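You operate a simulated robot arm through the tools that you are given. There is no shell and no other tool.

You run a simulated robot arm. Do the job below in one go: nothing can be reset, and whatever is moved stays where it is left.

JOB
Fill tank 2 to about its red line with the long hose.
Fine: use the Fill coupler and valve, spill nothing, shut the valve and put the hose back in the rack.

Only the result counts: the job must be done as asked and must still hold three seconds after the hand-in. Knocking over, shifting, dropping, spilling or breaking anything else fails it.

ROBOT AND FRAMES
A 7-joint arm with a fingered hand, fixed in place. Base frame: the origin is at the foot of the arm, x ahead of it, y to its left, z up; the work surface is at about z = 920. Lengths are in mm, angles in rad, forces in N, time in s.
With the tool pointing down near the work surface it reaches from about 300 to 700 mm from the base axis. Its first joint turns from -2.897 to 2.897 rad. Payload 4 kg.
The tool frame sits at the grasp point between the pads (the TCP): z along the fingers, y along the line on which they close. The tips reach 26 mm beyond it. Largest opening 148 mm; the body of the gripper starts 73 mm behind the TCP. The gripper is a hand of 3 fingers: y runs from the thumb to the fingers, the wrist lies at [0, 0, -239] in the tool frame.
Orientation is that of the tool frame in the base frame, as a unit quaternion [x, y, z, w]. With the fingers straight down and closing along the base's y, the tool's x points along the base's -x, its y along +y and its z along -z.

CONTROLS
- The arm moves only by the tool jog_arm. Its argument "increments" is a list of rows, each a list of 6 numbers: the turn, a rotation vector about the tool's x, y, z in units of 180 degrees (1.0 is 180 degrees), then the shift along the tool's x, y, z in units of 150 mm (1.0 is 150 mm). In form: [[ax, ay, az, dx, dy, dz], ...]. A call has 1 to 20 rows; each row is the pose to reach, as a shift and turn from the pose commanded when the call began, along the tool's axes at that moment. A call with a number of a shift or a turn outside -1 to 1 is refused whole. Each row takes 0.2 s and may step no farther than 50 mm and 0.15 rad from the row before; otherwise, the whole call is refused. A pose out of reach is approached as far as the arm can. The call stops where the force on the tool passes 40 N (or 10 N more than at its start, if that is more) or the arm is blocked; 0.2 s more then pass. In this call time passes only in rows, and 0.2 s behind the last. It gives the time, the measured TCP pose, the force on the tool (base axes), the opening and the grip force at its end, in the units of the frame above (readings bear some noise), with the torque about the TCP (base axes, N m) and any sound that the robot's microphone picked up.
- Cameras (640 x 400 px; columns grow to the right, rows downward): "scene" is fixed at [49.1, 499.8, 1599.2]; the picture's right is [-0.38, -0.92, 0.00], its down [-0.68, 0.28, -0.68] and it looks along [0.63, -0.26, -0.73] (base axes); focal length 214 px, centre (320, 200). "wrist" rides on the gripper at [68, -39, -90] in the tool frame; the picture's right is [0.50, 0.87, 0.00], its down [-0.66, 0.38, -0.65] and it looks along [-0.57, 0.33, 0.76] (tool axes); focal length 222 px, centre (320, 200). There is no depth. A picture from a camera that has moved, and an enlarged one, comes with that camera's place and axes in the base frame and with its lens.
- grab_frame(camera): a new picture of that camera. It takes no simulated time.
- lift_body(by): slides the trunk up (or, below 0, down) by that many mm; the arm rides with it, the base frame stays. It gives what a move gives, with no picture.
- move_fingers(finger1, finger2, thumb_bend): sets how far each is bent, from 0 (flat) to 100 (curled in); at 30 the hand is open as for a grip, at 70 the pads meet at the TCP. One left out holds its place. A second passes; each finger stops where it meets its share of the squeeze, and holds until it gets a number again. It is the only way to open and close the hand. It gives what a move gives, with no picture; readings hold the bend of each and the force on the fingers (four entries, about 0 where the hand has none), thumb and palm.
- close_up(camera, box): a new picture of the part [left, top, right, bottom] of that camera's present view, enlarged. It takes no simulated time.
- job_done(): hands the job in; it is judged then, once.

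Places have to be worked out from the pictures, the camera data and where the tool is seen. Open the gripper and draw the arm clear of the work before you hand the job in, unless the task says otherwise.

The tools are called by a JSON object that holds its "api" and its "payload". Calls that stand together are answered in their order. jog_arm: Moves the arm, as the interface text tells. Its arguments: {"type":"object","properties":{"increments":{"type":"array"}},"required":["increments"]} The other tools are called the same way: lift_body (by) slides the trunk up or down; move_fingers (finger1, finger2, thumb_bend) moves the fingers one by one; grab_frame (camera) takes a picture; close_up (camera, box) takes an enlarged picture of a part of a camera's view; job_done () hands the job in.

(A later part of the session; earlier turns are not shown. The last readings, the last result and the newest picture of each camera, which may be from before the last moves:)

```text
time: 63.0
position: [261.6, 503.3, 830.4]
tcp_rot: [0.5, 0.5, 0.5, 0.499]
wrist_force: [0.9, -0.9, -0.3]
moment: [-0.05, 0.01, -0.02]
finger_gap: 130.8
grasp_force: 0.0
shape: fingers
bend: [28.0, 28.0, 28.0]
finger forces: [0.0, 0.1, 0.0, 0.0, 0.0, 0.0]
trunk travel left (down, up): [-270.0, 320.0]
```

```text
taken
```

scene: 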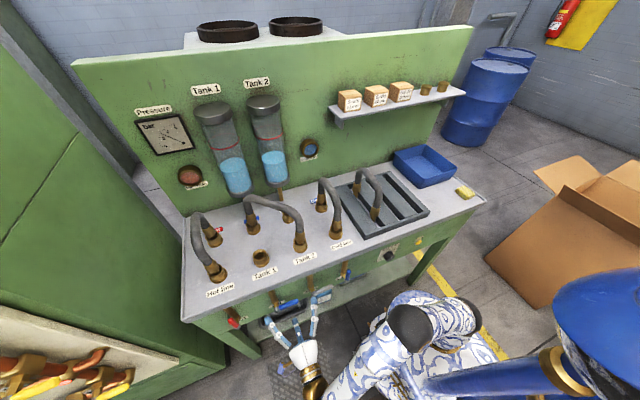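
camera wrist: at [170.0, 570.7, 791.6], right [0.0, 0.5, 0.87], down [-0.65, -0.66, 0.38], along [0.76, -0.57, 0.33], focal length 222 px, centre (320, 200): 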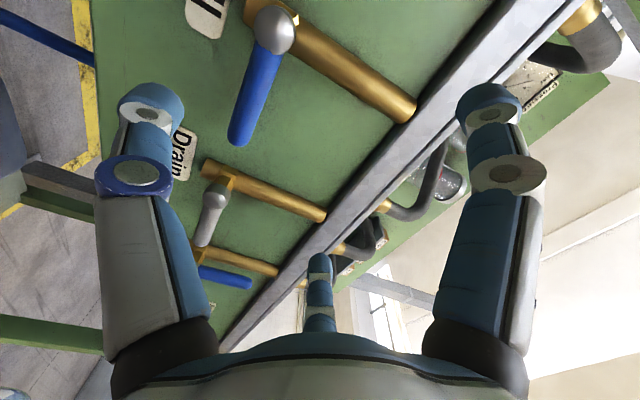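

I have a clear view: the Fill lever's pivot is at about (y 551.5, z 776) and its tip at y≈478, and the next label reads "Drain", so this is Fill. I'll lower to the lever's height and record the Tank 2 level as a baseline.

{"api": "lift_body", "payload": {"by": -54}}

{"api": "grab_frame", "payload": {"camera": "wrist"}}

{"api": "close_up", "payload": {"camera": "scene", "box": [190, 85, 300, 205]}}

{"api": "close_up", "payload": {"camera": "scene", "box": [240, 280, 340, 400]}}

```text
time: 64.0
position: [260.8, 503.9, 775.9]
tcp_rot: [0.5, 0.499, 0.5, 0.5]
wrist_force: [-0.5, 0.5, -0.5]
moment: [0.02, 0.0, -0.01]
finger_gap: 131.0
grasp_force: 0.0
shape: fingers
bend: [28.0, 28.0, 28.0]
finger forces: [0.0, 0.1, 0.0, 0.0, 0.0, 0.0]
trunk travel left (down, up): [-216.0, 374.0]
```

```text
taken
camera wrist: at [170.0, 570.7, 737.5], right [0.0, 0.5, 0.87], down [-0.65, -0.66, 0.38], along [0.76, -0.57, 0.33], focal length 222 px, centre (320, 200)
```

wrist: 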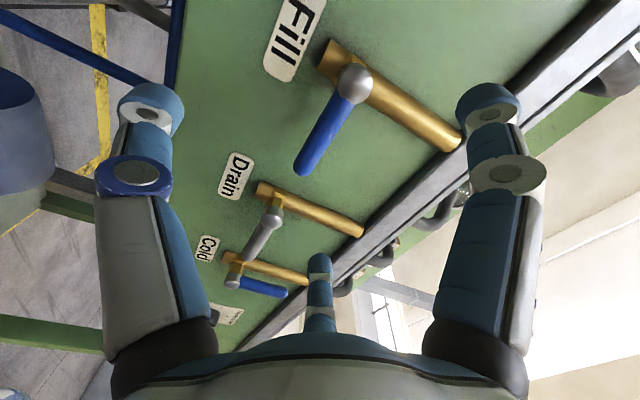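

```text
3.33 times, centred on (245, 145) of scene
camera zoom: at [49.1, 499.8, 1599.2], right [-0.38, -0.92, 0.0], down [-0.68, 0.28, -0.68], along [0.63, -0.26, -0.73], focal length 715 px, centre (570, 383)
```

zoom: 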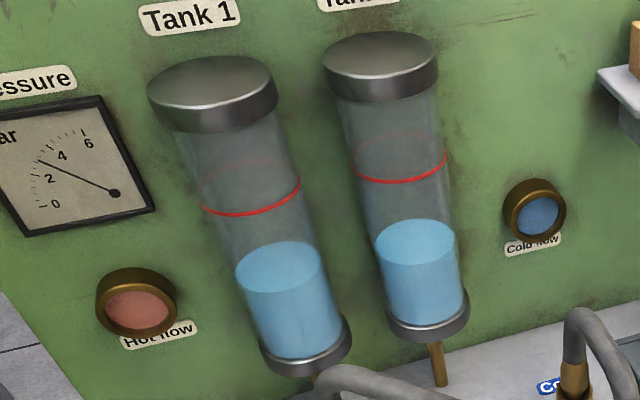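

```text
3.33 times, centred on (290, 340) of scene
camera zoom: at [49.1, 499.8, 1599.2], right [-0.38, -0.92, 0.0], down [-0.68, 0.28, -0.68], along [0.63, -0.26, -0.73], focal length 715 px, centre (420, -267)
```

zoom: 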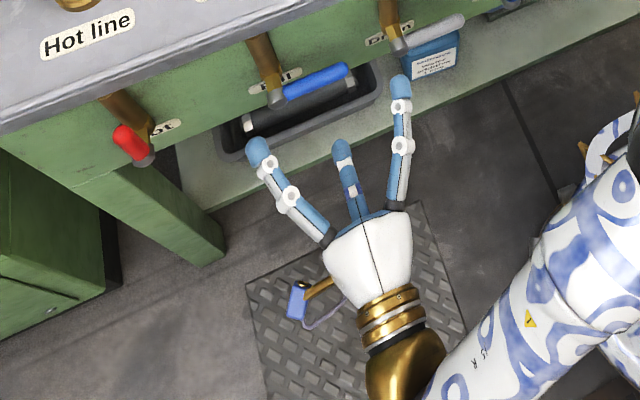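

The hand is level with the lever, and the Tank 2 baseline is recorded: level at row ~240, red line at ~172. I'll part-close the digits and move in along +x with the thumb below and the fingers above the lever.

{"api": "move_fingers", "payload": {"finger1": 40, "finger2": 40, "thumb_bend": 42}}

{"api": "jog_arm", "payload": {"increments": [[0, 0, 0, -0.01, 0.04, 0.12], [0, 0, 0, -0.015, 0.04, 0.24]]}}

{"api": "grab_frame", "payload": {"camera": "wrist"}}

{"api": "close_up", "payload": {"camera": "scene", "box": [240, 270, 340, 380]}}

```text
time: 65.0
position: [261.2, 503.3, 776.0]
tcp_rot: [0.5, 0.501, 0.501, 0.499]
wrist_force: [0.7, -0.1, 0.0]
moment: [-0.02, 0.02, 0.0]
finger_gap: 92.3
grasp_force: 0.2
shape: fingers
bend: [40.0, 40.0, 42.0]
finger forces: [0.0, 0.0, 0.0, 0.1, 0.0, 0.0]
trunk travel left (down, up): [-216.0, 374.0]
```

```text
time: 65.6
position: [297.0, 501.2, 782.8]
tcp_rot: [0.501, 0.5, 0.499, 0.5]
wrist_force: [0.3, -0.9, 0.2]
moment: [0.01, 0.02, 0.02]
finger_gap: 92.6
grasp_force: 0.1
shape: fingers
bend: [40.0, 40.0, 42.0]
finger forces: [0.0, 0.0, 0.1, 0.0, 0.0, 0.0]
trunk travel left (down, up): [-216.0, 374.0]
```

```text
taken
camera wrist: at [205.7, 568.5, 743.4], right [0.0, 0.5, 0.87], down [-0.65, -0.66, 0.38], along [0.76, -0.57, 0.33], focal length 222 px, centre (320, 200)
```

wrist: 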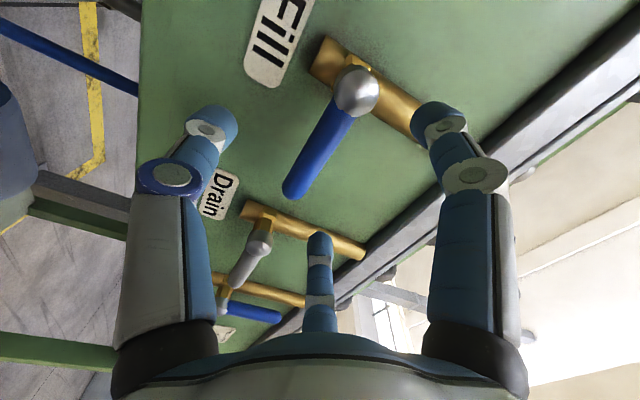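

```text
3.64 times, centred on (290, 325) of scene
camera zoom: at [49.1, 499.8, 1599.2], right [-0.38, -0.92, 0.0], down [-0.68, 0.28, -0.68], along [0.63, -0.26, -0.73], focal length 780 px, centre (429, -254)
```

zoom: 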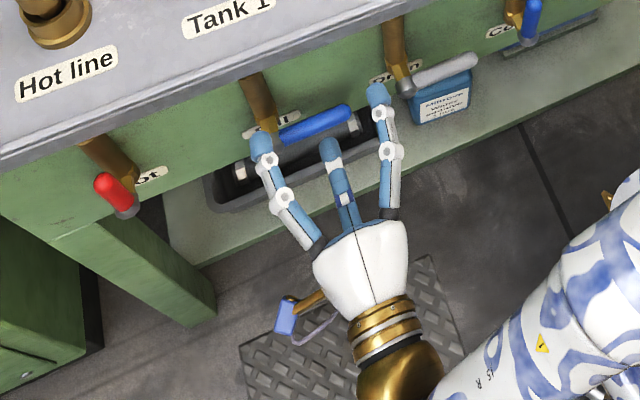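

The lever axis is at z≈774 with the pivot at (322, 550.5). The thumb is below and both fingers above, with clearance. I'll advance 13 mm more and level the TCP on the lever.

{"api": "jog_arm", "payload": {"increments": [[0, 0, 0, 0, 0, 0.05], [0, 0, 0, 0.006, -0.02, 0.09]]}}

{"api": "move_fingers", "payload": {"finger1": 50, "finger2": 50, "thumb_bend": 54}}

{"api": "grab_frame", "payload": {"camera": "wrist"}}

{"api": "close_up", "payload": {"camera": "scene", "box": [240, 270, 340, 350]}}

```text
time: 66.2
position: [311.2, 502.6, 780.6]
tcp_rot: [0.501, 0.5, 0.5, 0.499]
wrist_force: [-0.8, 0.4, 0.2]
moment: [0.01, 0.02, -0.02]
finger_gap: 92.1
grasp_force: 0.1
shape: fingers
bend: [40.0, 40.0, 42.0]
finger forces: [0.0, 0.0, 0.0, 0.0, 0.0, 0.1]
trunk travel left (down, up): [-216.0, 374.0]
```

```text
time: 67.2
position: [310.2, 501.0, 779.4]
tcp_rot: [0.501, 0.5, 0.5, 0.5]
wrist_force: [0.8, 0.2, -0.1]
moment: [0.01, -0.01, 0.03]
finger_gap: 56.2
grasp_force: 0.1
shape: fingers
bend: [50.0, 50.0, 54.0]
finger forces: [0.0, 0.0, 0.0, 0.0, 0.0, 0.1]
trunk travel left (down, up): [-216.0, 374.0]
```

```text
taken
camera wrist: at [219.7, 569.5, 740.7], right [0.0, 0.5, 0.87], down [-0.65, -0.66, 0.38], along [0.76, -0.57, 0.33], focal length 222 px, centre (320, 200)
```

wrist: 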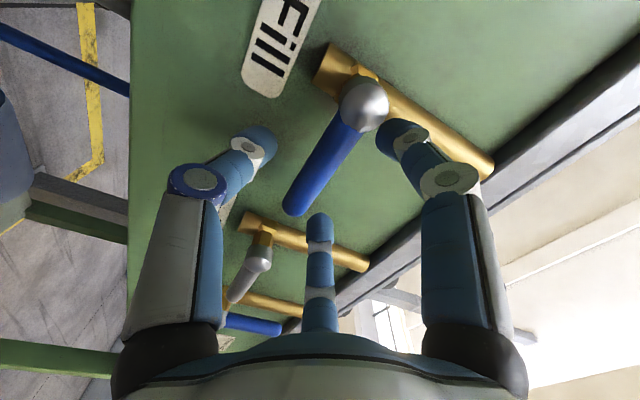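

```text
5.00 times, centred on (290, 310) of scene
camera zoom: at [49.1, 499.8, 1599.2], right [-0.38, -0.92, 0.0], down [-0.68, 0.28, -0.68], along [0.63, -0.26, -0.73], focal length 1072 px, centre (470, -350)
```

zoom: 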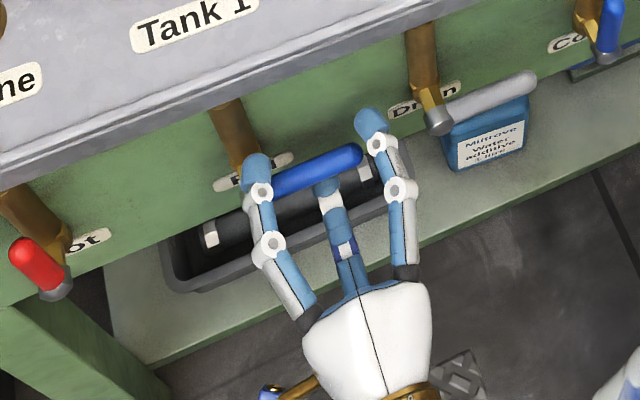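

The lever sits between the thumb (below) and the fingers (above). I'll shift 6 mm toward the pivot so the outer finger is over the lever, lower 4 mm, and close to a loose cage.

{"api": "jog_arm", "payload": {"increments": [[0, 0, 0, 0.045, -0.028, 0]]}}

{"api": "move_fingers", "payload": {"finger1": 57, "finger2": 57, "thumb_bend": 62}}

{"api": "grab_frame", "payload": {"camera": "wrist"}}

{"api": "close_up", "payload": {"camera": "scene", "box": [240, 270, 340, 350]}}

```text
time: 67.6
position: [309.9, 509.1, 776.3]
tcp_rot: [0.5, 0.5, 0.501, 0.5]
wrist_force: [0.4, 0.1, -1.1]
moment: [-0.05, 0.01, 0.02]
finger_gap: 56.2
grasp_force: 0.0
shape: fingers
bend: [50.0, 50.0, 54.0]
finger forces: [0.0, 0.0, 0.0, 0.0, 0.0, 0.1]
trunk travel left (down, up): [-216.0, 374.0]
```

```text
time: 68.6
position: [310.1, 508.5, 775.3]
tcp_rot: [0.5, 0.5, 0.501, 0.5]
wrist_force: [0.1, 0.7, 0.1]
moment: [-0.01, -0.02, 0.01]
finger_gap: 33.6
grasp_force: 0.0
shape: fingers
bend: [56.0, 56.0, 62.0]
finger forces: [0.0, 0.1, 0.0, 0.1, 0.0, 0.1]
trunk travel left (down, up): [-216.0, 374.0]
```

```text
taken
camera wrist: at [219.4, 576.3, 736.4], right [0.0, 0.5, 0.87], down [-0.65, -0.66, 0.38], along [0.76, -0.57, 0.33], focal length 222 px, centre (320, 200)
```

wrist: 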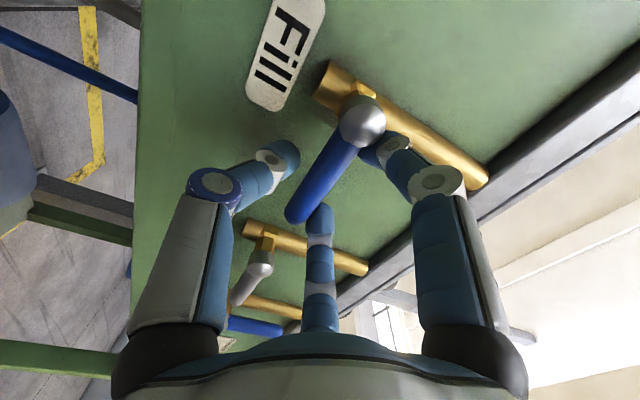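

```text
5.00 times, centred on (290, 310) of scene
camera zoom: at [49.1, 499.8, 1599.2], right [-0.38, -0.92, 0.0], down [-0.68, 0.28, -0.68], along [0.63, -0.26, -0.73], focal length 1072 px, centre (470, -350)
```

zoom: 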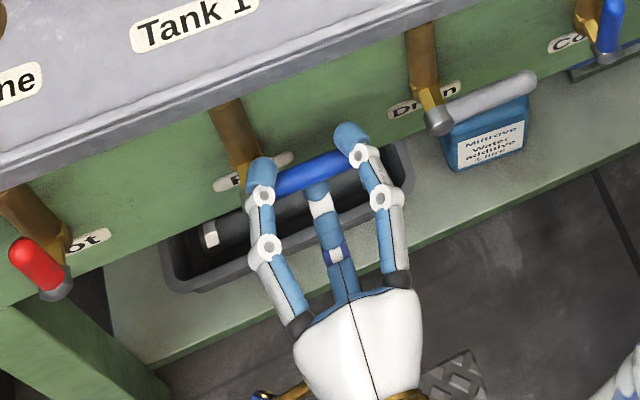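

The lever is caged with both fingers over it and the thumb beneath. I'll swing the hand 32° about the pivot to crack the valve open, then check at once for flow and spills.

{"api": "jog_arm", "payload": {"increments": [[0, 0, -0.0444, 0.0027, 0.039, 0], [0, 0, -0.0889, 0.0108, 0.0772, 0], [0, 0, -0.1333, 0.0242, 0.1139, 0], [0, 0, -0.1778, 0.0425, 0.1484, 0]]}}

{"api": "grab_frame", "payload": {"camera": "wrist"}}

{"api": "close_up", "payload": {"camera": "scene", "box": [190, 85, 300, 205]}}

{"api": "close_up", "payload": {"camera": "scene", "box": [190, 190, 350, 350]}}

```text
time: 69.6
position: [310.3, 515.2, 797.7]
tcp_rot: [0.341, 0.619, 0.343, 0.619]
wrist_force: [-0.6, 0.3, -1.8]
moment: [0.03, 0.06, 0.0]
finger_gap: 35.3
grasp_force: 0.5
shape: fingers
bend: [56.0, 56.0, 61.0]
finger forces: [0.0, 0.1, 0.1, 0.0, 1.4, 0.1]
trunk travel left (down, up): [-216.0, 374.0]
```

```text
taken
camera wrist: at [219.9, 551.4, 728.7], right [0.0, 0.88, 0.47], down [-0.65, -0.35, 0.67], along [0.76, -0.31, 0.58], focal length 222 px, centre (320, 200)
```

wrist: 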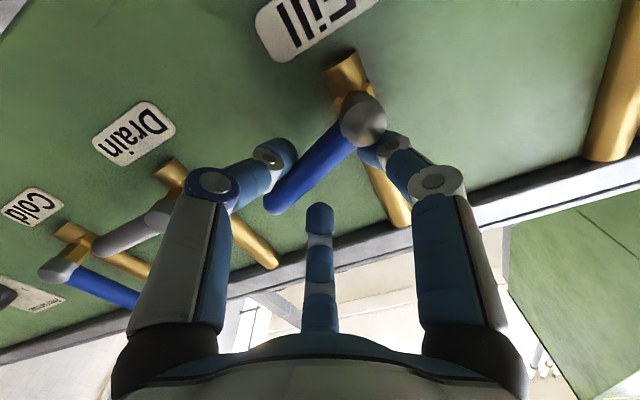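

```text
3.33 times, centred on (245, 145) of scene
camera zoom: at [49.1, 499.8, 1599.2], right [-0.38, -0.92, 0.0], down [-0.68, 0.28, -0.68], along [0.63, -0.26, -0.73], focal length 715 px, centre (570, 383)
```

zoom: 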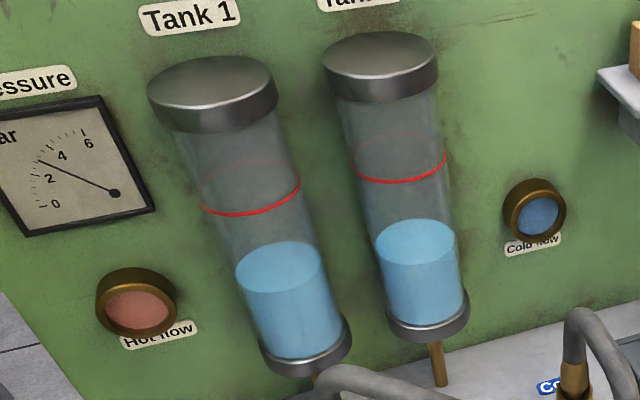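

```text
2.50 times, centred on (270, 270) of scene
camera zoom: at [49.1, 499.8, 1599.2], right [-0.38, -0.92, 0.0], down [-0.68, 0.28, -0.68], along [0.63, -0.26, -0.73], focal length 536 px, centre (445, 25)
```

zoom: 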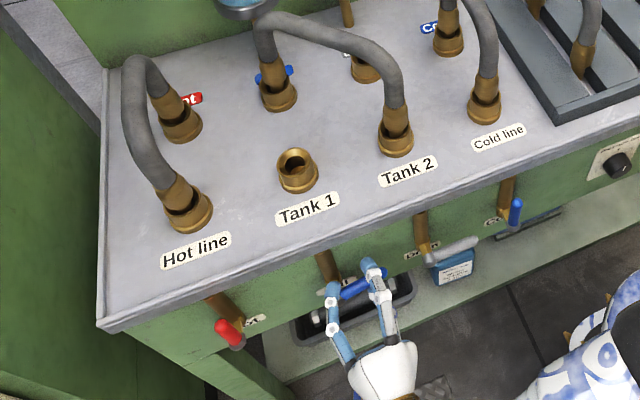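

The thumb is now touching and the lever has started turning (about 15°), with no spill visible and no level change yet. I'll open 24° further and check again.

{"api": "jog_arm", "payload": {"increments": [[0, 0, -0.0444, 0.0027, 0.039, 0], [0, 0, -0.0889, 0.0108, 0.0772, 0], [0, 0, -0.1333, 0.0242, 0.1139, 0]]}}

{"api": "close_up", "payload": {"camera": "scene", "box": [190, 85, 300, 205]}}

{"api": "close_up", "payload": {"camera": "scene", "box": [190, 190, 350, 350]}}

{"api": "grab_frame", "payload": {"camera": "wrist"}}

```text
time: 70.4
position: [310.4, 527.4, 809.1]
tcp_rot: [0.207, 0.677, 0.205, 0.676]
wrist_force: [1.3, -1.0, -2.0]
moment: [0.02, 0.01, 0.01]
finger_gap: 35.3
grasp_force: 0.5
shape: fingers
bend: [56.0, 56.0, 61.0]
finger forces: [0.0, 0.0, 0.0, 0.0, 1.6, 0.0]
trunk travel left (down, up): [-216.0, 374.0]
```

```text
3.33 times, centred on (245, 145) of scene
camera zoom: at [49.1, 499.8, 1599.2], right [-0.38, -0.92, 0.0], down [-0.68, 0.28, -0.68], along [0.63, -0.26, -0.73], focal length 715 px, centre (570, 383)
```

zoom: 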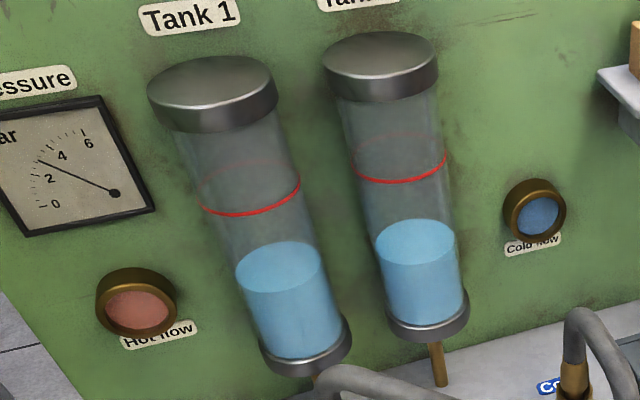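

```text
2.50 times, centred on (270, 270) of scene
camera zoom: at [49.1, 499.8, 1599.2], right [-0.38, -0.92, 0.0], down [-0.68, 0.28, -0.68], along [0.63, -0.26, -0.73], focal length 536 px, centre (445, 25)
```

zoom: 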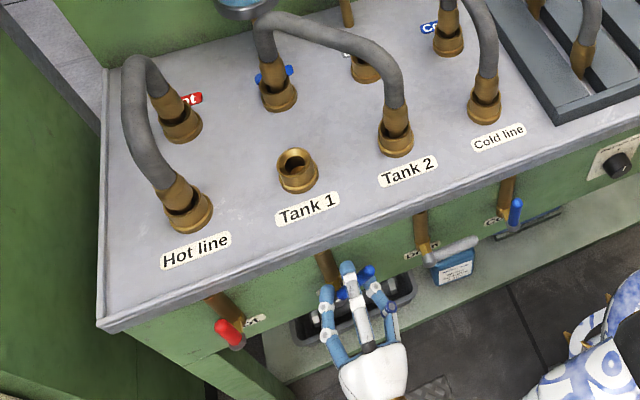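

```text
taken
camera wrist: at [219.5, 532.6, 732.4], right [0.0, 1.0, 0.07], down [-0.65, -0.05, 0.76], along [0.76, -0.04, 0.65], focal length 222 px, centre (320, 200)
```

wrist: 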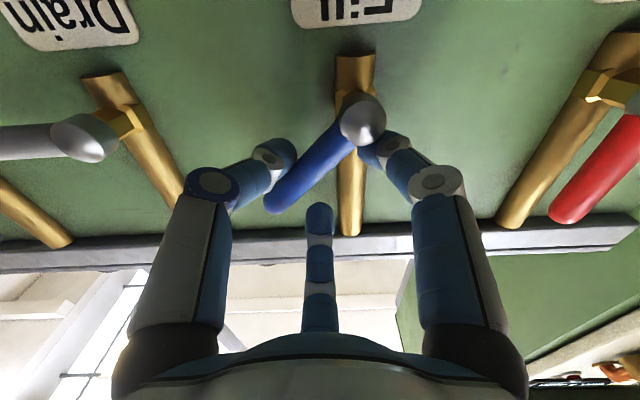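

The lever is now about 42° open, with no spill and no obvious level change yet. I'll open another 16° and zoom in on Tank 2 to detect flow.

{"api": "jog_arm", "payload": {"increments": [[0, 0, -0.0444, 0.0027, 0.039, 0], [0, 0, -0.0889, 0.0108, 0.0772, 0]]}}

{"api": "close_up", "payload": {"camera": "scene", "box": [240, 95, 300, 190]}}

{"api": "close_up", "payload": {"camera": "scene", "box": [225, 180, 325, 260]}}

```text
time: 71.0
position: [311.2, 538.7, 816.3]
tcp_rot: [0.11, 0.699, 0.11, 0.698]
wrist_force: [-0.5, -0.7, -1.8]
moment: [0.03, 0.04, 0.02]
finger_gap: 35.4
grasp_force: 0.5
shape: fingers
bend: [56.0, 56.0, 61.0]
finger forces: [0.0, 0.0, 0.0, 0.0, 1.4, 0.0]
trunk travel left (down, up): [-216.0, 374.0]
```

```text
4.21 times, centred on (270, 142) of scene
camera zoom: at [49.1, 499.8, 1599.2], right [-0.38, -0.92, 0.0], down [-0.68, 0.28, -0.68], along [0.63, -0.26, -0.73], focal length 903 px, centre (530, 442)
```

zoom: 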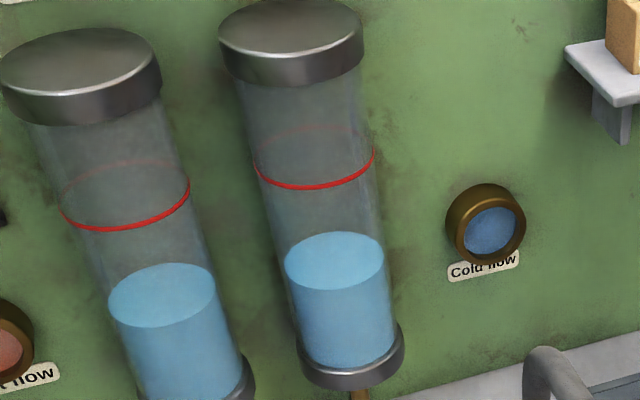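

```text
5.00 times, centred on (275, 220) of scene
camera zoom: at [49.1, 499.8, 1599.2], right [-0.38, -0.92, 0.0], down [-0.68, 0.28, -0.68], along [0.63, -0.26, -0.73], focal length 1072 px, centre (545, 100)
```

zoom: 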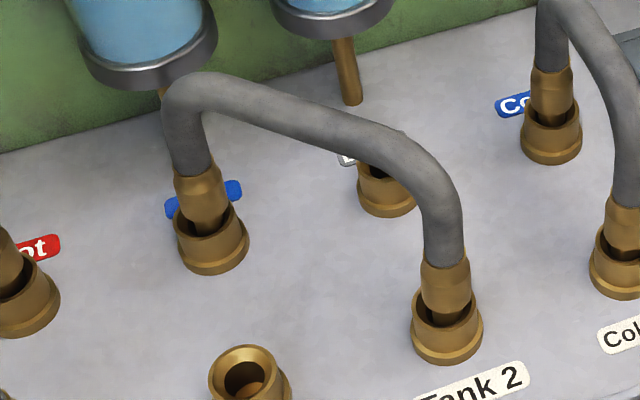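

It's opening smoothly to about 58°, with no spill at either coupler. I'll open 16° more and compare the level at the same zoom.

{"api": "jog_arm", "payload": {"increments": [[0, 0, -0.0444, 0.0027, 0.039, 0], [0, 0, -0.0889, 0.0108, 0.0772, 0]]}}

{"api": "close_up", "payload": {"camera": "scene", "box": [240, 95, 300, 190]}}

{"api": "grab_frame", "payload": {"camera": "scene"}}

{"api": "grab_frame", "payload": {"camera": "wrist"}}

```text
time: 71.6
position: [310.5, 549.3, 817.0]
tcp_rot: [0.012, 0.707, 0.012, 0.707]
wrist_force: [0.7, -0.3, -0.9]
moment: [0.02, 0.03, -0.03]
finger_gap: 35.3
grasp_force: 1.1
shape: fingers
bend: [56.0, 56.0, 61.0]
finger forces: [0.1, 0.0, 0.1, 0.0, 1.5, 0.1]
trunk travel left (down, up): [-216.0, 374.0]
```

```text
4.21 times, centred on (270, 142) of scene
camera zoom: at [49.1, 499.8, 1599.2], right [-0.38, -0.92, 0.0], down [-0.68, 0.28, -0.68], along [0.63, -0.26, -0.73], focal length 903 px, centre (530, 442)
```

zoom: 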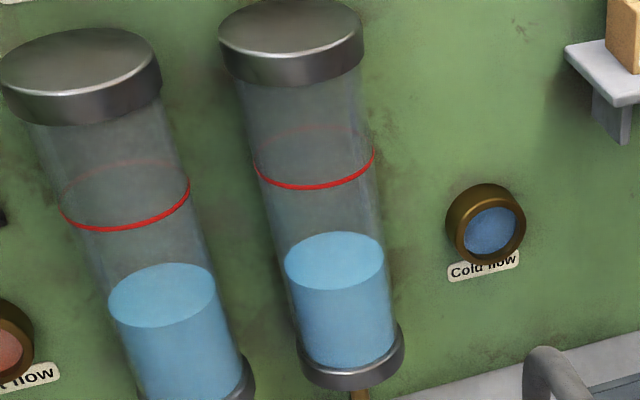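

```text
taken
```

scene: 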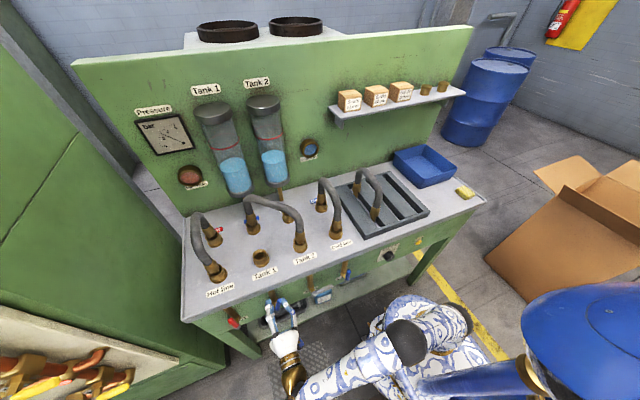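

```text
taken
camera wrist: at [219.5, 512.4, 748.3], right [0.0, 0.88, -0.47], down [-0.65, 0.36, 0.67], along [0.76, 0.31, 0.58], focal length 222 px, centre (320, 200)
```

wrist: 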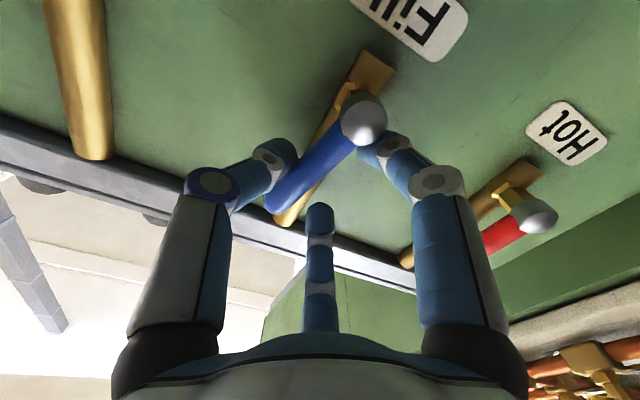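

The lever is almost parallel to its pipe (~75°). I'll hold still for 2 s and see whether the level rises or anything leaks.

{"api": "jog_arm", "payload": {"increments": [[0, 0, 0, 0, 0, 0], [0, 0, 0, 0, 0, 0], [0, 0, 0, 0, 0, 0], [0, 0, 0, 0, 0, 0], [0, 0, 0, 0, 0, 0], [0, 0, 0, 0, 0, 0], [0, 0, 0, 0, 0, 0], [0, 0, 0, 0, 0, 0], [0, 0, 0, 0, 0, 0], [0, 0, 0, 0, 0, 0]]}}

{"api": "close_up", "payload": {"camera": "scene", "box": [240, 95, 300, 190]}}

{"api": "close_up", "payload": {"camera": "scene", "box": [225, 180, 325, 260]}}

```text
time: 73.8
position: [311.1, 548.8, 817.5]
tcp_rot: [0.013, 0.707, 0.012, 0.707]
wrist_force: [0.7, -0.4, 0.1]
moment: [-0.03, 0.01, 0.0]
finger_gap: 34.4
grasp_force: 0.1
shape: fingers
bend: [56.0, 56.0, 62.0]
finger forces: [0.0, 0.0, 0.0, 0.0, 0.4, 0.1]
trunk travel left (down, up): [-216.0, 374.0]
```

```text
4.21 times, centred on (270, 142) of scene
camera zoom: at [49.1, 499.8, 1599.2], right [-0.38, -0.92, 0.0], down [-0.68, 0.28, -0.68], along [0.63, -0.26, -0.73], focal length 903 px, centre (530, 442)
```

zoom: 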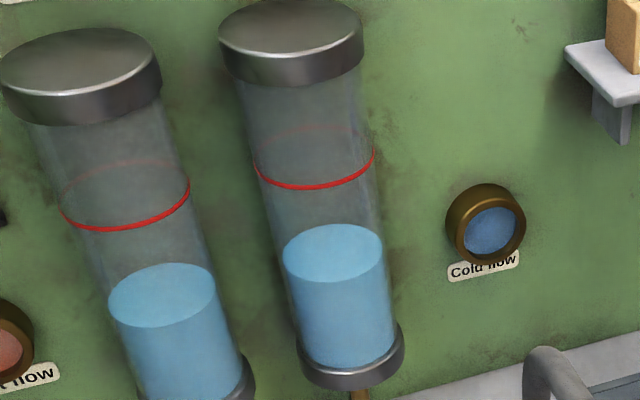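

```text
5.00 times, centred on (275, 220) of scene
camera zoom: at [49.1, 499.8, 1599.2], right [-0.38, -0.92, 0.0], down [-0.68, 0.28, -0.68], along [0.63, -0.26, -0.73], focal length 1072 px, centre (545, 100)
```

zoom: 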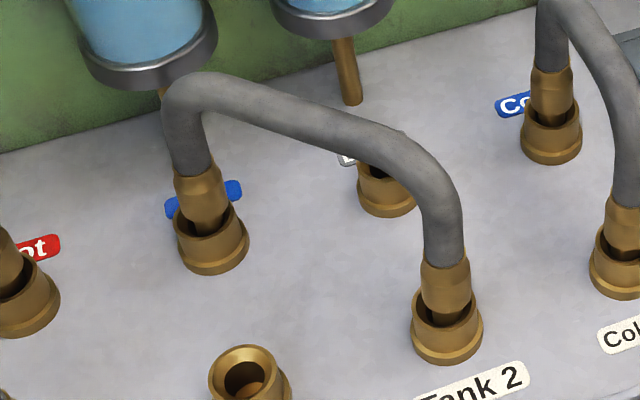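

It's working: the Tank 2 level has risen about 7 mm in 2.2 s (~3.3 mm/s) with no leak. About 90 mm remain to the red line at z≈1228, so I'll hold for 4 s intervals and keep measuring.

{"api": "jog_arm", "payload": {"increments": [[0, 0, 0, 0, 0, 0], [0, 0, 0, 0, 0, 0], [0, 0, 0, 0, 0, 0], [0, 0, 0, 0, 0, 0], [0, 0, 0, 0, 0, 0], [0, 0, 0, 0, 0, 0], [0, 0, 0, 0, 0, 0], [0, 0, 0, 0, 0, 0], [0, 0, 0, 0, 0, 0], [0, 0, 0, 0, 0, 0], [0, 0, 0, 0, 0, 0], [0, 0, 0, 0, 0, 0], [0, 0, 0, 0, 0, 0], [0, 0, 0, 0, 0, 0], [0, 0, 0, 0, 0, 0], [0, 0, 0, 0, 0, 0], [0, 0, 0, 0, 0, 0], [0, 0, 0, 0, 0, 0], [0, 0, 0, 0, 0, 0], [0, 0, 0, 0, 0, 0]]}}

{"api": "close_up", "payload": {"camera": "scene", "box": [240, 95, 300, 190]}}

{"api": "close_up", "payload": {"camera": "scene", "box": [225, 180, 325, 260]}}

```text
time: 78.0
position: [309.7, 549.3, 818.8]
tcp_rot: [0.013, 0.707, 0.012, 0.707]
wrist_force: [0.2, 1.2, 0.3]
moment: [0.02, 0.04, -0.01]
finger_gap: 33.6
grasp_force: 0.1
shape: fingers
bend: [56.0, 56.0, 62.0]
finger forces: [0.1, 0.1, 0.1, 0.0, 0.1, 0.0]
trunk travel left (down, up): [-216.0, 374.0]
```

```text
4.21 times, centred on (270, 142) of scene
camera zoom: at [49.1, 499.8, 1599.2], right [-0.38, -0.92, 0.0], down [-0.68, 0.28, -0.68], along [0.63, -0.26, -0.73], focal length 903 px, centre (530, 442)
```

zoom: 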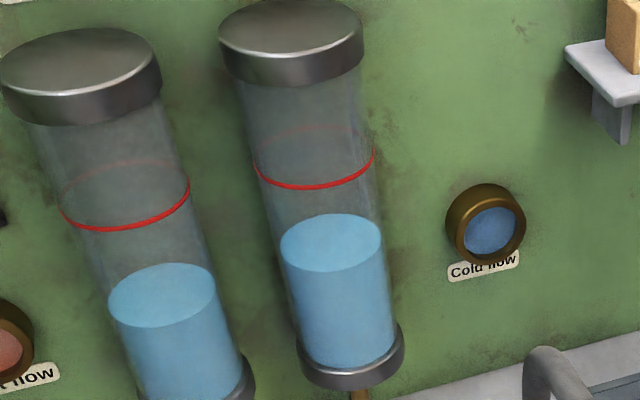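

```text
5.00 times, centred on (275, 220) of scene
camera zoom: at [49.1, 499.8, 1599.2], right [-0.38, -0.92, 0.0], down [-0.68, 0.28, -0.68], along [0.63, -0.26, -0.73], focal length 1072 px, centre (545, 100)
```

zoom: 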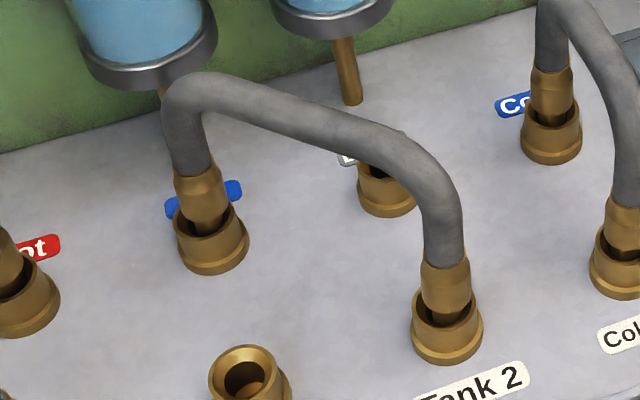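

The level is rising steadily at about 2.4 mm/s with couplings dry. I'll keep holding and watching.

{"api": "jog_arm", "payload": {"increments": [[0, 0, 0, 0, 0, 0], [0, 0, 0, 0, 0, 0], [0, 0, 0, 0, 0, 0], [0, 0, 0, 0, 0, 0], [0, 0, 0, 0, 0, 0], [0, 0, 0, 0, 0, 0], [0, 0, 0, 0, 0, 0], [0, 0, 0, 0, 0, 0], [0, 0, 0, 0, 0, 0], [0, 0, 0, 0, 0, 0], [0, 0, 0, 0, 0, 0], [0, 0, 0, 0, 0, 0], [0, 0, 0, 0, 0, 0], [0, 0, 0, 0, 0, 0], [0, 0, 0, 0, 0, 0], [0, 0, 0, 0, 0, 0], [0, 0, 0, 0, 0, 0], [0, 0, 0, 0, 0, 0], [0, 0, 0, 0, 0, 0], [0, 0, 0, 0, 0, 0]]}}

{"api": "jog_arm", "payload": {"increments": [[0, 0, 0, 0, 0, 0], [0, 0, 0, 0, 0, 0], [0, 0, 0, 0, 0, 0], [0, 0, 0, 0, 0, 0], [0, 0, 0, 0, 0, 0], [0, 0, 0, 0, 0, 0], [0, 0, 0, 0, 0, 0], [0, 0, 0, 0, 0, 0], [0, 0, 0, 0, 0, 0], [0, 0, 0, 0, 0, 0], [0, 0, 0, 0, 0, 0], [0, 0, 0, 0, 0, 0], [0, 0, 0, 0, 0, 0], [0, 0, 0, 0, 0, 0], [0, 0, 0, 0, 0, 0], [0, 0, 0, 0, 0, 0], [0, 0, 0, 0, 0, 0], [0, 0, 0, 0, 0, 0], [0, 0, 0, 0, 0, 0], [0, 0, 0, 0, 0, 0]]}}

{"api": "close_up", "payload": {"camera": "scene", "box": [240, 95, 300, 190]}}

{"api": "grab_frame", "payload": {"camera": "scene"}}

```text
time: 82.2
position: [311.0, 549.4, 817.7]
tcp_rot: [0.012, 0.707, 0.013, 0.707]
wrist_force: [0.7, -0.1, 0.1]
moment: [-0.01, -0.02, 0.02]
finger_gap: 33.8
grasp_force: 0.1
shape: fingers
bend: [56.0, 56.0, 62.0]
finger forces: [0.1, 0.1, 0.0, 0.0, 0.0, 0.1]
trunk travel left (down, up): [-216.0, 374.0]
```

```text
time: 86.4
position: [310.4, 548.5, 817.2]
tcp_rot: [0.013, 0.707, 0.013, 0.707]
wrist_force: [0.3, 0.0, 0.2]
moment: [0.01, -0.03, 0.01]
finger_gap: 33.9
grasp_force: 0.1
shape: fingers
bend: [56.0, 56.0, 62.0]
finger forces: [0.0, 0.0, 0.0, 0.1, 0.1, 0.1]
trunk travel left (down, up): [-216.0, 374.0]
```

```text
4.21 times, centred on (270, 142) of scene
camera zoom: at [49.1, 499.8, 1599.2], right [-0.38, -0.92, 0.0], down [-0.68, 0.28, -0.68], along [0.63, -0.26, -0.73], focal length 903 px, centre (530, 442)
```

zoom: 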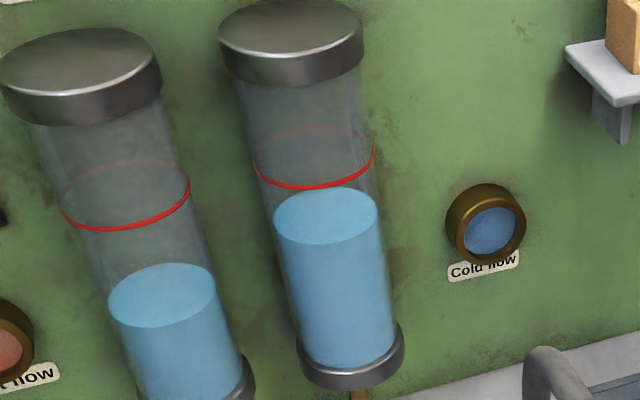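

```text
taken
```

scene: 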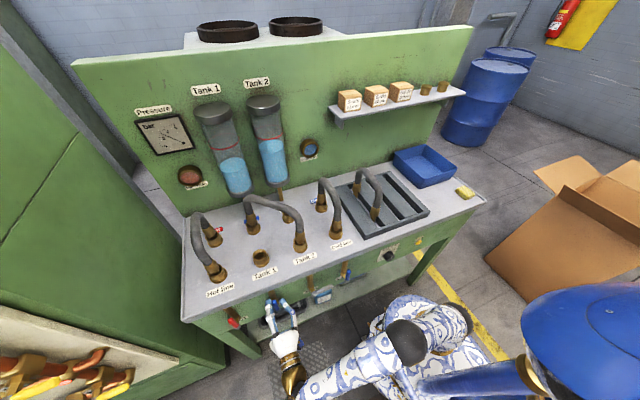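

The level is now at z≈1176 and rising 3.2 mm/s, with 52 mm to go. I'll wait another 8.4 s and re-measure; closing will take ~2.5 s, so I'll start it about 4–5 mm early.

{"api": "jog_arm", "payload": {"increments": [[0, 0, 0, 0, 0, 0], [0, 0, 0, 0, 0, 0], [0, 0, 0, 0, 0, 0], [0, 0, 0, 0, 0, 0], [0, 0, 0, 0, 0, 0], [0, 0, 0, 0, 0, 0], [0, 0, 0, 0, 0, 0], [0, 0, 0, 0, 0, 0], [0, 0, 0, 0, 0, 0], [0, 0, 0, 0, 0, 0], [0, 0, 0, 0, 0, 0], [0, 0, 0, 0, 0, 0], [0, 0, 0, 0, 0, 0], [0, 0, 0, 0, 0, 0], [0, 0, 0, 0, 0, 0], [0, 0, 0, 0, 0, 0], [0, 0, 0, 0, 0, 0], [0, 0, 0, 0, 0, 0], [0, 0, 0, 0, 0, 0], [0, 0, 0, 0, 0, 0]]}}

{"api": "jog_arm", "payload": {"increments": [[0, 0, 0, 0, 0, 0], [0, 0, 0, 0, 0, 0], [0, 0, 0, 0, 0, 0], [0, 0, 0, 0, 0, 0], [0, 0, 0, 0, 0, 0], [0, 0, 0, 0, 0, 0], [0, 0, 0, 0, 0, 0], [0, 0, 0, 0, 0, 0], [0, 0, 0, 0, 0, 0], [0, 0, 0, 0, 0, 0], [0, 0, 0, 0, 0, 0], [0, 0, 0, 0, 0, 0], [0, 0, 0, 0, 0, 0], [0, 0, 0, 0, 0, 0], [0, 0, 0, 0, 0, 0], [0, 0, 0, 0, 0, 0], [0, 0, 0, 0, 0, 0], [0, 0, 0, 0, 0, 0], [0, 0, 0, 0, 0, 0], [0, 0, 0, 0, 0, 0]]}}

{"api": "close_up", "payload": {"camera": "scene", "box": [240, 95, 300, 190]}}

{"api": "grab_frame", "payload": {"camera": "wrist"}}

```text
time: 90.6
position: [310.6, 549.5, 817.3]
tcp_rot: [0.013, 0.707, 0.013, 0.707]
wrist_force: [-0.6, -0.1, -0.2]
moment: [-0.01, 0.0, 0.0]
finger_gap: 33.6
grasp_force: 0.0
shape: fingers
bend: [56.0, 56.0, 62.0]
finger forces: [0.1, 0.0, 0.1, 0.0, 0.0, 0.0]
trunk travel left (down, up): [-216.0, 374.0]
```

```text
time: 94.8
position: [311.7, 549.9, 817.7]
tcp_rot: [0.013, 0.707, 0.013, 0.707]
wrist_force: [1.2, 0.2, 0.2]
moment: [0.01, 0.02, -0.01]
finger_gap: 33.7
grasp_force: 0.1
shape: fingers
bend: [56.0, 56.0, 62.0]
finger forces: [0.1, 0.0, 0.1, 0.0, 0.1, 0.1]
trunk travel left (down, up): [-216.0, 374.0]
```

```text
4.21 times, centred on (270, 142) of scene
camera zoom: at [49.1, 499.8, 1599.2], right [-0.38, -0.92, 0.0], down [-0.68, 0.28, -0.68], along [0.63, -0.26, -0.73], focal length 903 px, centre (530, 442)
```

zoom: 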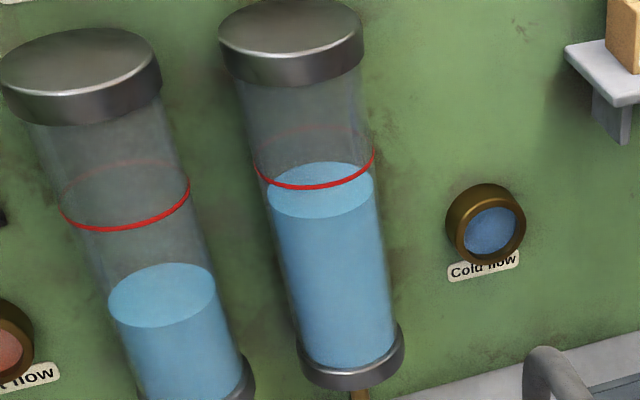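

```text
taken
camera wrist: at [219.4, 512.6, 748.4], right [0.0, 0.88, -0.47], down [-0.65, 0.35, 0.67], along [0.76, 0.31, 0.58], focal length 222 px, centre (320, 200)
```

wrist: 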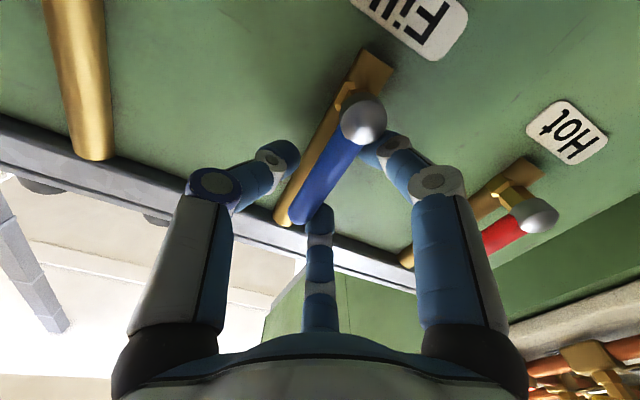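

The level is at z≈1200 and the lever has settled fully open, still inside the cage. About 29 mm remain at ~2.9 mm/s, so I'll wait 4.2 s and re-measure before the last stretch.

{"api": "jog_arm", "payload": {"increments": [[0, 0, 0, 0, 0, 0], [0, 0, 0, 0, 0, 0], [0, 0, 0, 0, 0, 0], [0, 0, 0, 0, 0, 0], [0, 0, 0, 0, 0, 0], [0, 0, 0, 0, 0, 0], [0, 0, 0, 0, 0, 0], [0, 0, 0, 0, 0, 0], [0, 0, 0, 0, 0, 0], [0, 0, 0, 0, 0, 0], [0, 0, 0, 0, 0, 0], [0, 0, 0, 0, 0, 0], [0, 0, 0, 0, 0, 0], [0, 0, 0, 0, 0, 0], [0, 0, 0, 0, 0, 0], [0, 0, 0, 0, 0, 0], [0, 0, 0, 0, 0, 0], [0, 0, 0, 0, 0, 0], [0, 0, 0, 0, 0, 0], [0, 0, 0, 0, 0, 0]]}}

{"api": "close_up", "payload": {"camera": "scene", "box": [245, 95, 295, 160]}}

{"api": "close_up", "payload": {"camera": "scene", "box": [240, 95, 300, 190]}}

```text
time: 99.0
position: [310.6, 549.6, 816.9]
tcp_rot: [0.012, 0.707, 0.013, 0.707]
wrist_force: [0.1, -0.1, 0.3]
moment: [0.01, -0.01, -0.02]
finger_gap: 33.7
grasp_force: 0.1
shape: fingers
bend: [56.0, 56.0, 62.0]
finger forces: [0.0, 0.1, 0.1, 0.1, 0.0, 0.0]
trunk travel left (down, up): [-216.0, 374.0]
```

```text
6.15 times, centred on (270, 128) of scene
camera zoom: at [49.1, 499.8, 1599.2], right [-0.38, -0.92, 0.0], down [-0.68, 0.28, -0.68], along [0.63, -0.26, -0.73], focal length 1320 px, centre (628, 646)
```

zoom: 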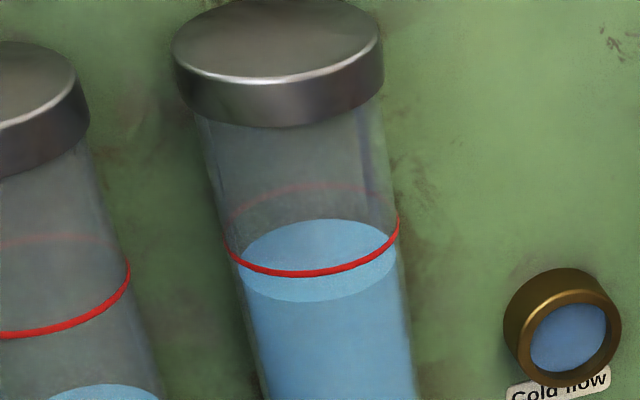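

```text
4.21 times, centred on (270, 142) of scene
camera zoom: at [49.1, 499.8, 1599.2], right [-0.38, -0.92, 0.0], down [-0.68, 0.28, -0.68], along [0.63, -0.26, -0.73], focal length 903 px, centre (530, 442)
```

zoom: 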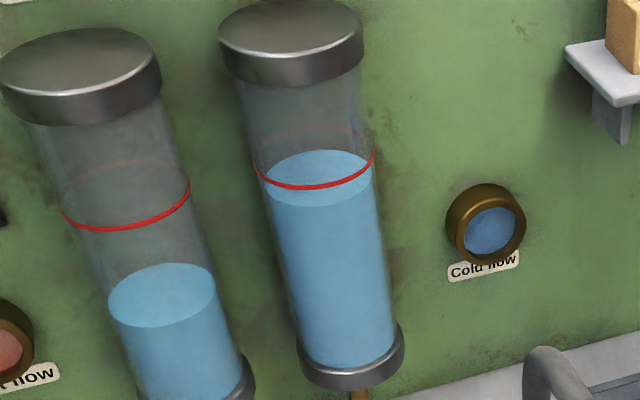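

The water surface centre is ~19 mm below the red line, rising 2.65 mm/s. I'll wait another 4.2 s, leaving about 7 mm.

{"api": "jog_arm", "payload": {"increments": [[0, 0, 0, 0, 0, 0], [0, 0, 0, 0, 0, 0], [0, 0, 0, 0, 0, 0], [0, 0, 0, 0, 0, 0], [0, 0, 0, 0, 0, 0], [0, 0, 0, 0, 0, 0], [0, 0, 0, 0, 0, 0], [0, 0, 0, 0, 0, 0], [0, 0, 0, 0, 0, 0], [0, 0, 0, 0, 0, 0], [0, 0, 0, 0, 0, 0], [0, 0, 0, 0, 0, 0], [0, 0, 0, 0, 0, 0], [0, 0, 0, 0, 0, 0], [0, 0, 0, 0, 0, 0], [0, 0, 0, 0, 0, 0], [0, 0, 0, 0, 0, 0], [0, 0, 0, 0, 0, 0], [0, 0, 0, 0, 0, 0], [0, 0, 0, 0, 0, 0]]}}

{"api": "close_up", "payload": {"camera": "scene", "box": [245, 95, 295, 160]}}

{"api": "grab_frame", "payload": {"camera": "wrist"}}

```text
time: 103.2
position: [310.7, 549.6, 816.7]
tcp_rot: [0.012, 0.707, 0.013, 0.707]
wrist_force: [-0.1, 0.0, 0.1]
moment: [0.01, -0.01, 0.0]
finger_gap: 33.8
grasp_force: 0.1
shape: fingers
bend: [56.0, 56.0, 62.0]
finger forces: [0.1, 0.0, 0.0, 0.1, 0.0, 0.0]
trunk travel left (down, up): [-216.0, 374.0]
```

```text
6.15 times, centred on (270, 128) of scene
camera zoom: at [49.1, 499.8, 1599.2], right [-0.38, -0.92, 0.0], down [-0.68, 0.28, -0.68], along [0.63, -0.26, -0.73], focal length 1320 px, centre (628, 646)
```

zoom: 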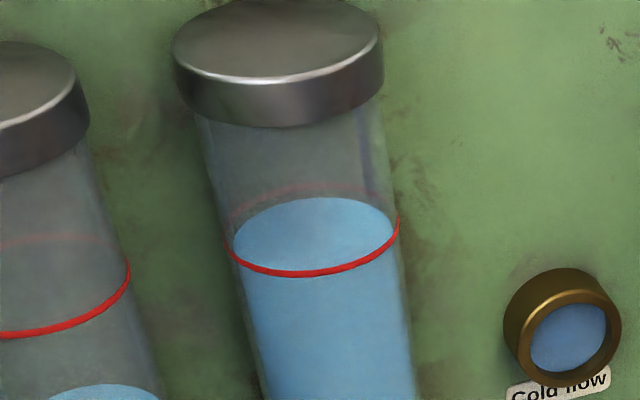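

```text
taken
camera wrist: at [219.4, 512.6, 748.4], right [0.0, 0.88, -0.47], down [-0.65, 0.35, 0.67], along [0.76, 0.31, 0.58], focal length 222 px, centre (320, 200)
```

wrist: 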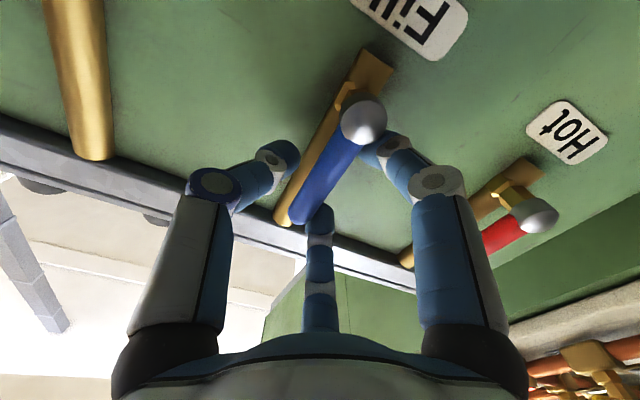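

The water's front edge is almost on the red line, about 5–6 mm short at the surface centre. Closing will add a few mm, so I'll start now and swing the hand back about the pivot.

{"api": "jog_arm", "payload": {"increments": [[0, 0, 0.0444, 0.0027, -0.039, 0], [0, 0, 0.0889, 0.0108, -0.0772, 0], [0, 0, 0.1333, 0.0242, -0.1139, 0], [0, 0, 0.1778, 0.0425, -0.1484, 0], [0, 0, 0.2222, 0.0655, -0.18, 0], [0, 0, 0.2667, 0.0926, -0.2081, 0], [0, 0, 0.3111, 0.1234, -0.2321, 0], [0, 0, 0.3556, 0.1573, -0.2517, 0], [0, 0, 0.4, 0.1935, -0.2663, 0], [0, 0, 0.4444, 0.2314, -0.2757, 0], [0, 0, 0.4889, 0.2702, -0.2798, 0], [0, 0, 0.5333, 0.3093, -0.2785, 0], [0, 0, 0.5556, 0.3286, -0.2757, 0]]}}

{"api": "grab_frame", "payload": {"camera": "wrist"}}

{"api": "close_up", "payload": {"camera": "scene", "box": [245, 95, 295, 160]}}

{"api": "close_up", "payload": {"camera": "scene", "box": [240, 270, 340, 350]}}

```text
time: 106.0
position: [311.2, 508.9, 767.0]
tcp_rot: [0.55, 0.444, 0.551, 0.444]
wrist_force: [0.2, 0.7, 8.6]
moment: [-0.27, -0.14, 0.02]
finger_gap: 33.9
grasp_force: 3.6
shape: fingers
bend: [56.0, 54.0, 62.0]
finger forces: [0.0, 7.4, 0.1, 0.1, 0.1, 0.1]
trunk travel left (down, up): [-216.0, 374.0]
```

```text
taken
camera wrist: at [219.6, 583.7, 743.4], right [0.0, 0.3, 0.95], down [-0.65, -0.72, 0.23], along [0.76, -0.62, 0.2], focal length 222 px, centre (320, 200)
```

wrist: 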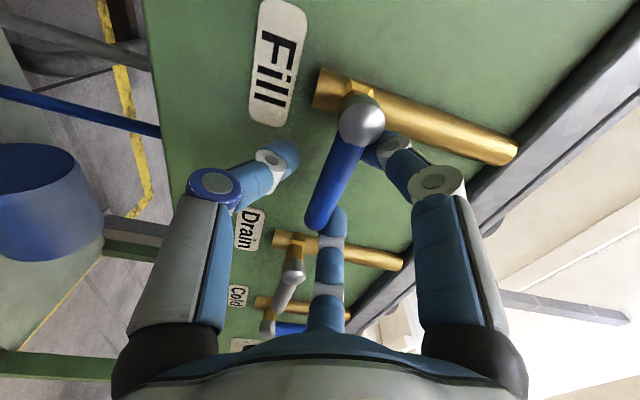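

```text
6.15 times, centred on (270, 128) of scene
camera zoom: at [49.1, 499.8, 1599.2], right [-0.38, -0.92, 0.0], down [-0.68, 0.28, -0.68], along [0.63, -0.26, -0.73], focal length 1320 px, centre (628, 646)
```

zoom: 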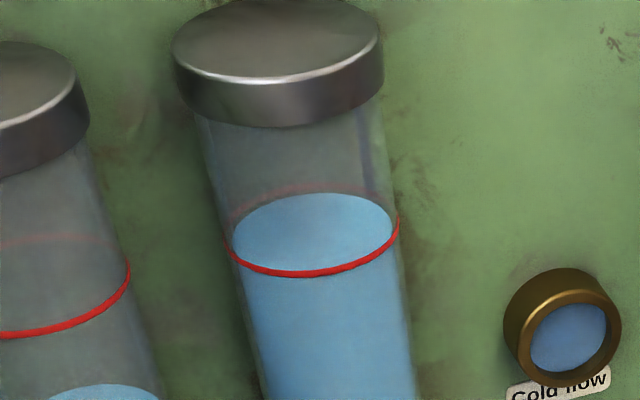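

```text
5.00 times, centred on (290, 310) of scene
camera zoom: at [49.1, 499.8, 1599.2], right [-0.38, -0.92, 0.0], down [-0.68, 0.28, -0.68], along [0.63, -0.26, -0.73], focal length 1072 px, centre (470, -350)
```

zoom: 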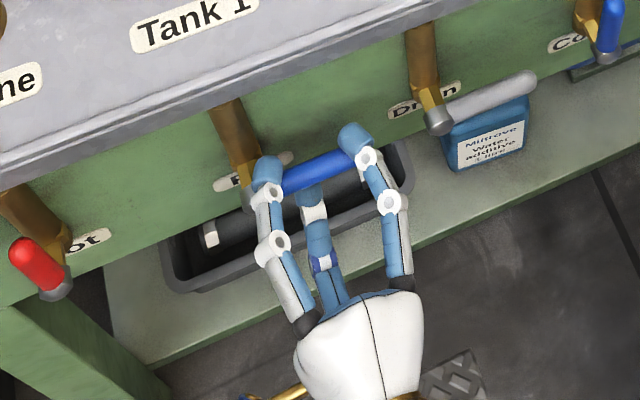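

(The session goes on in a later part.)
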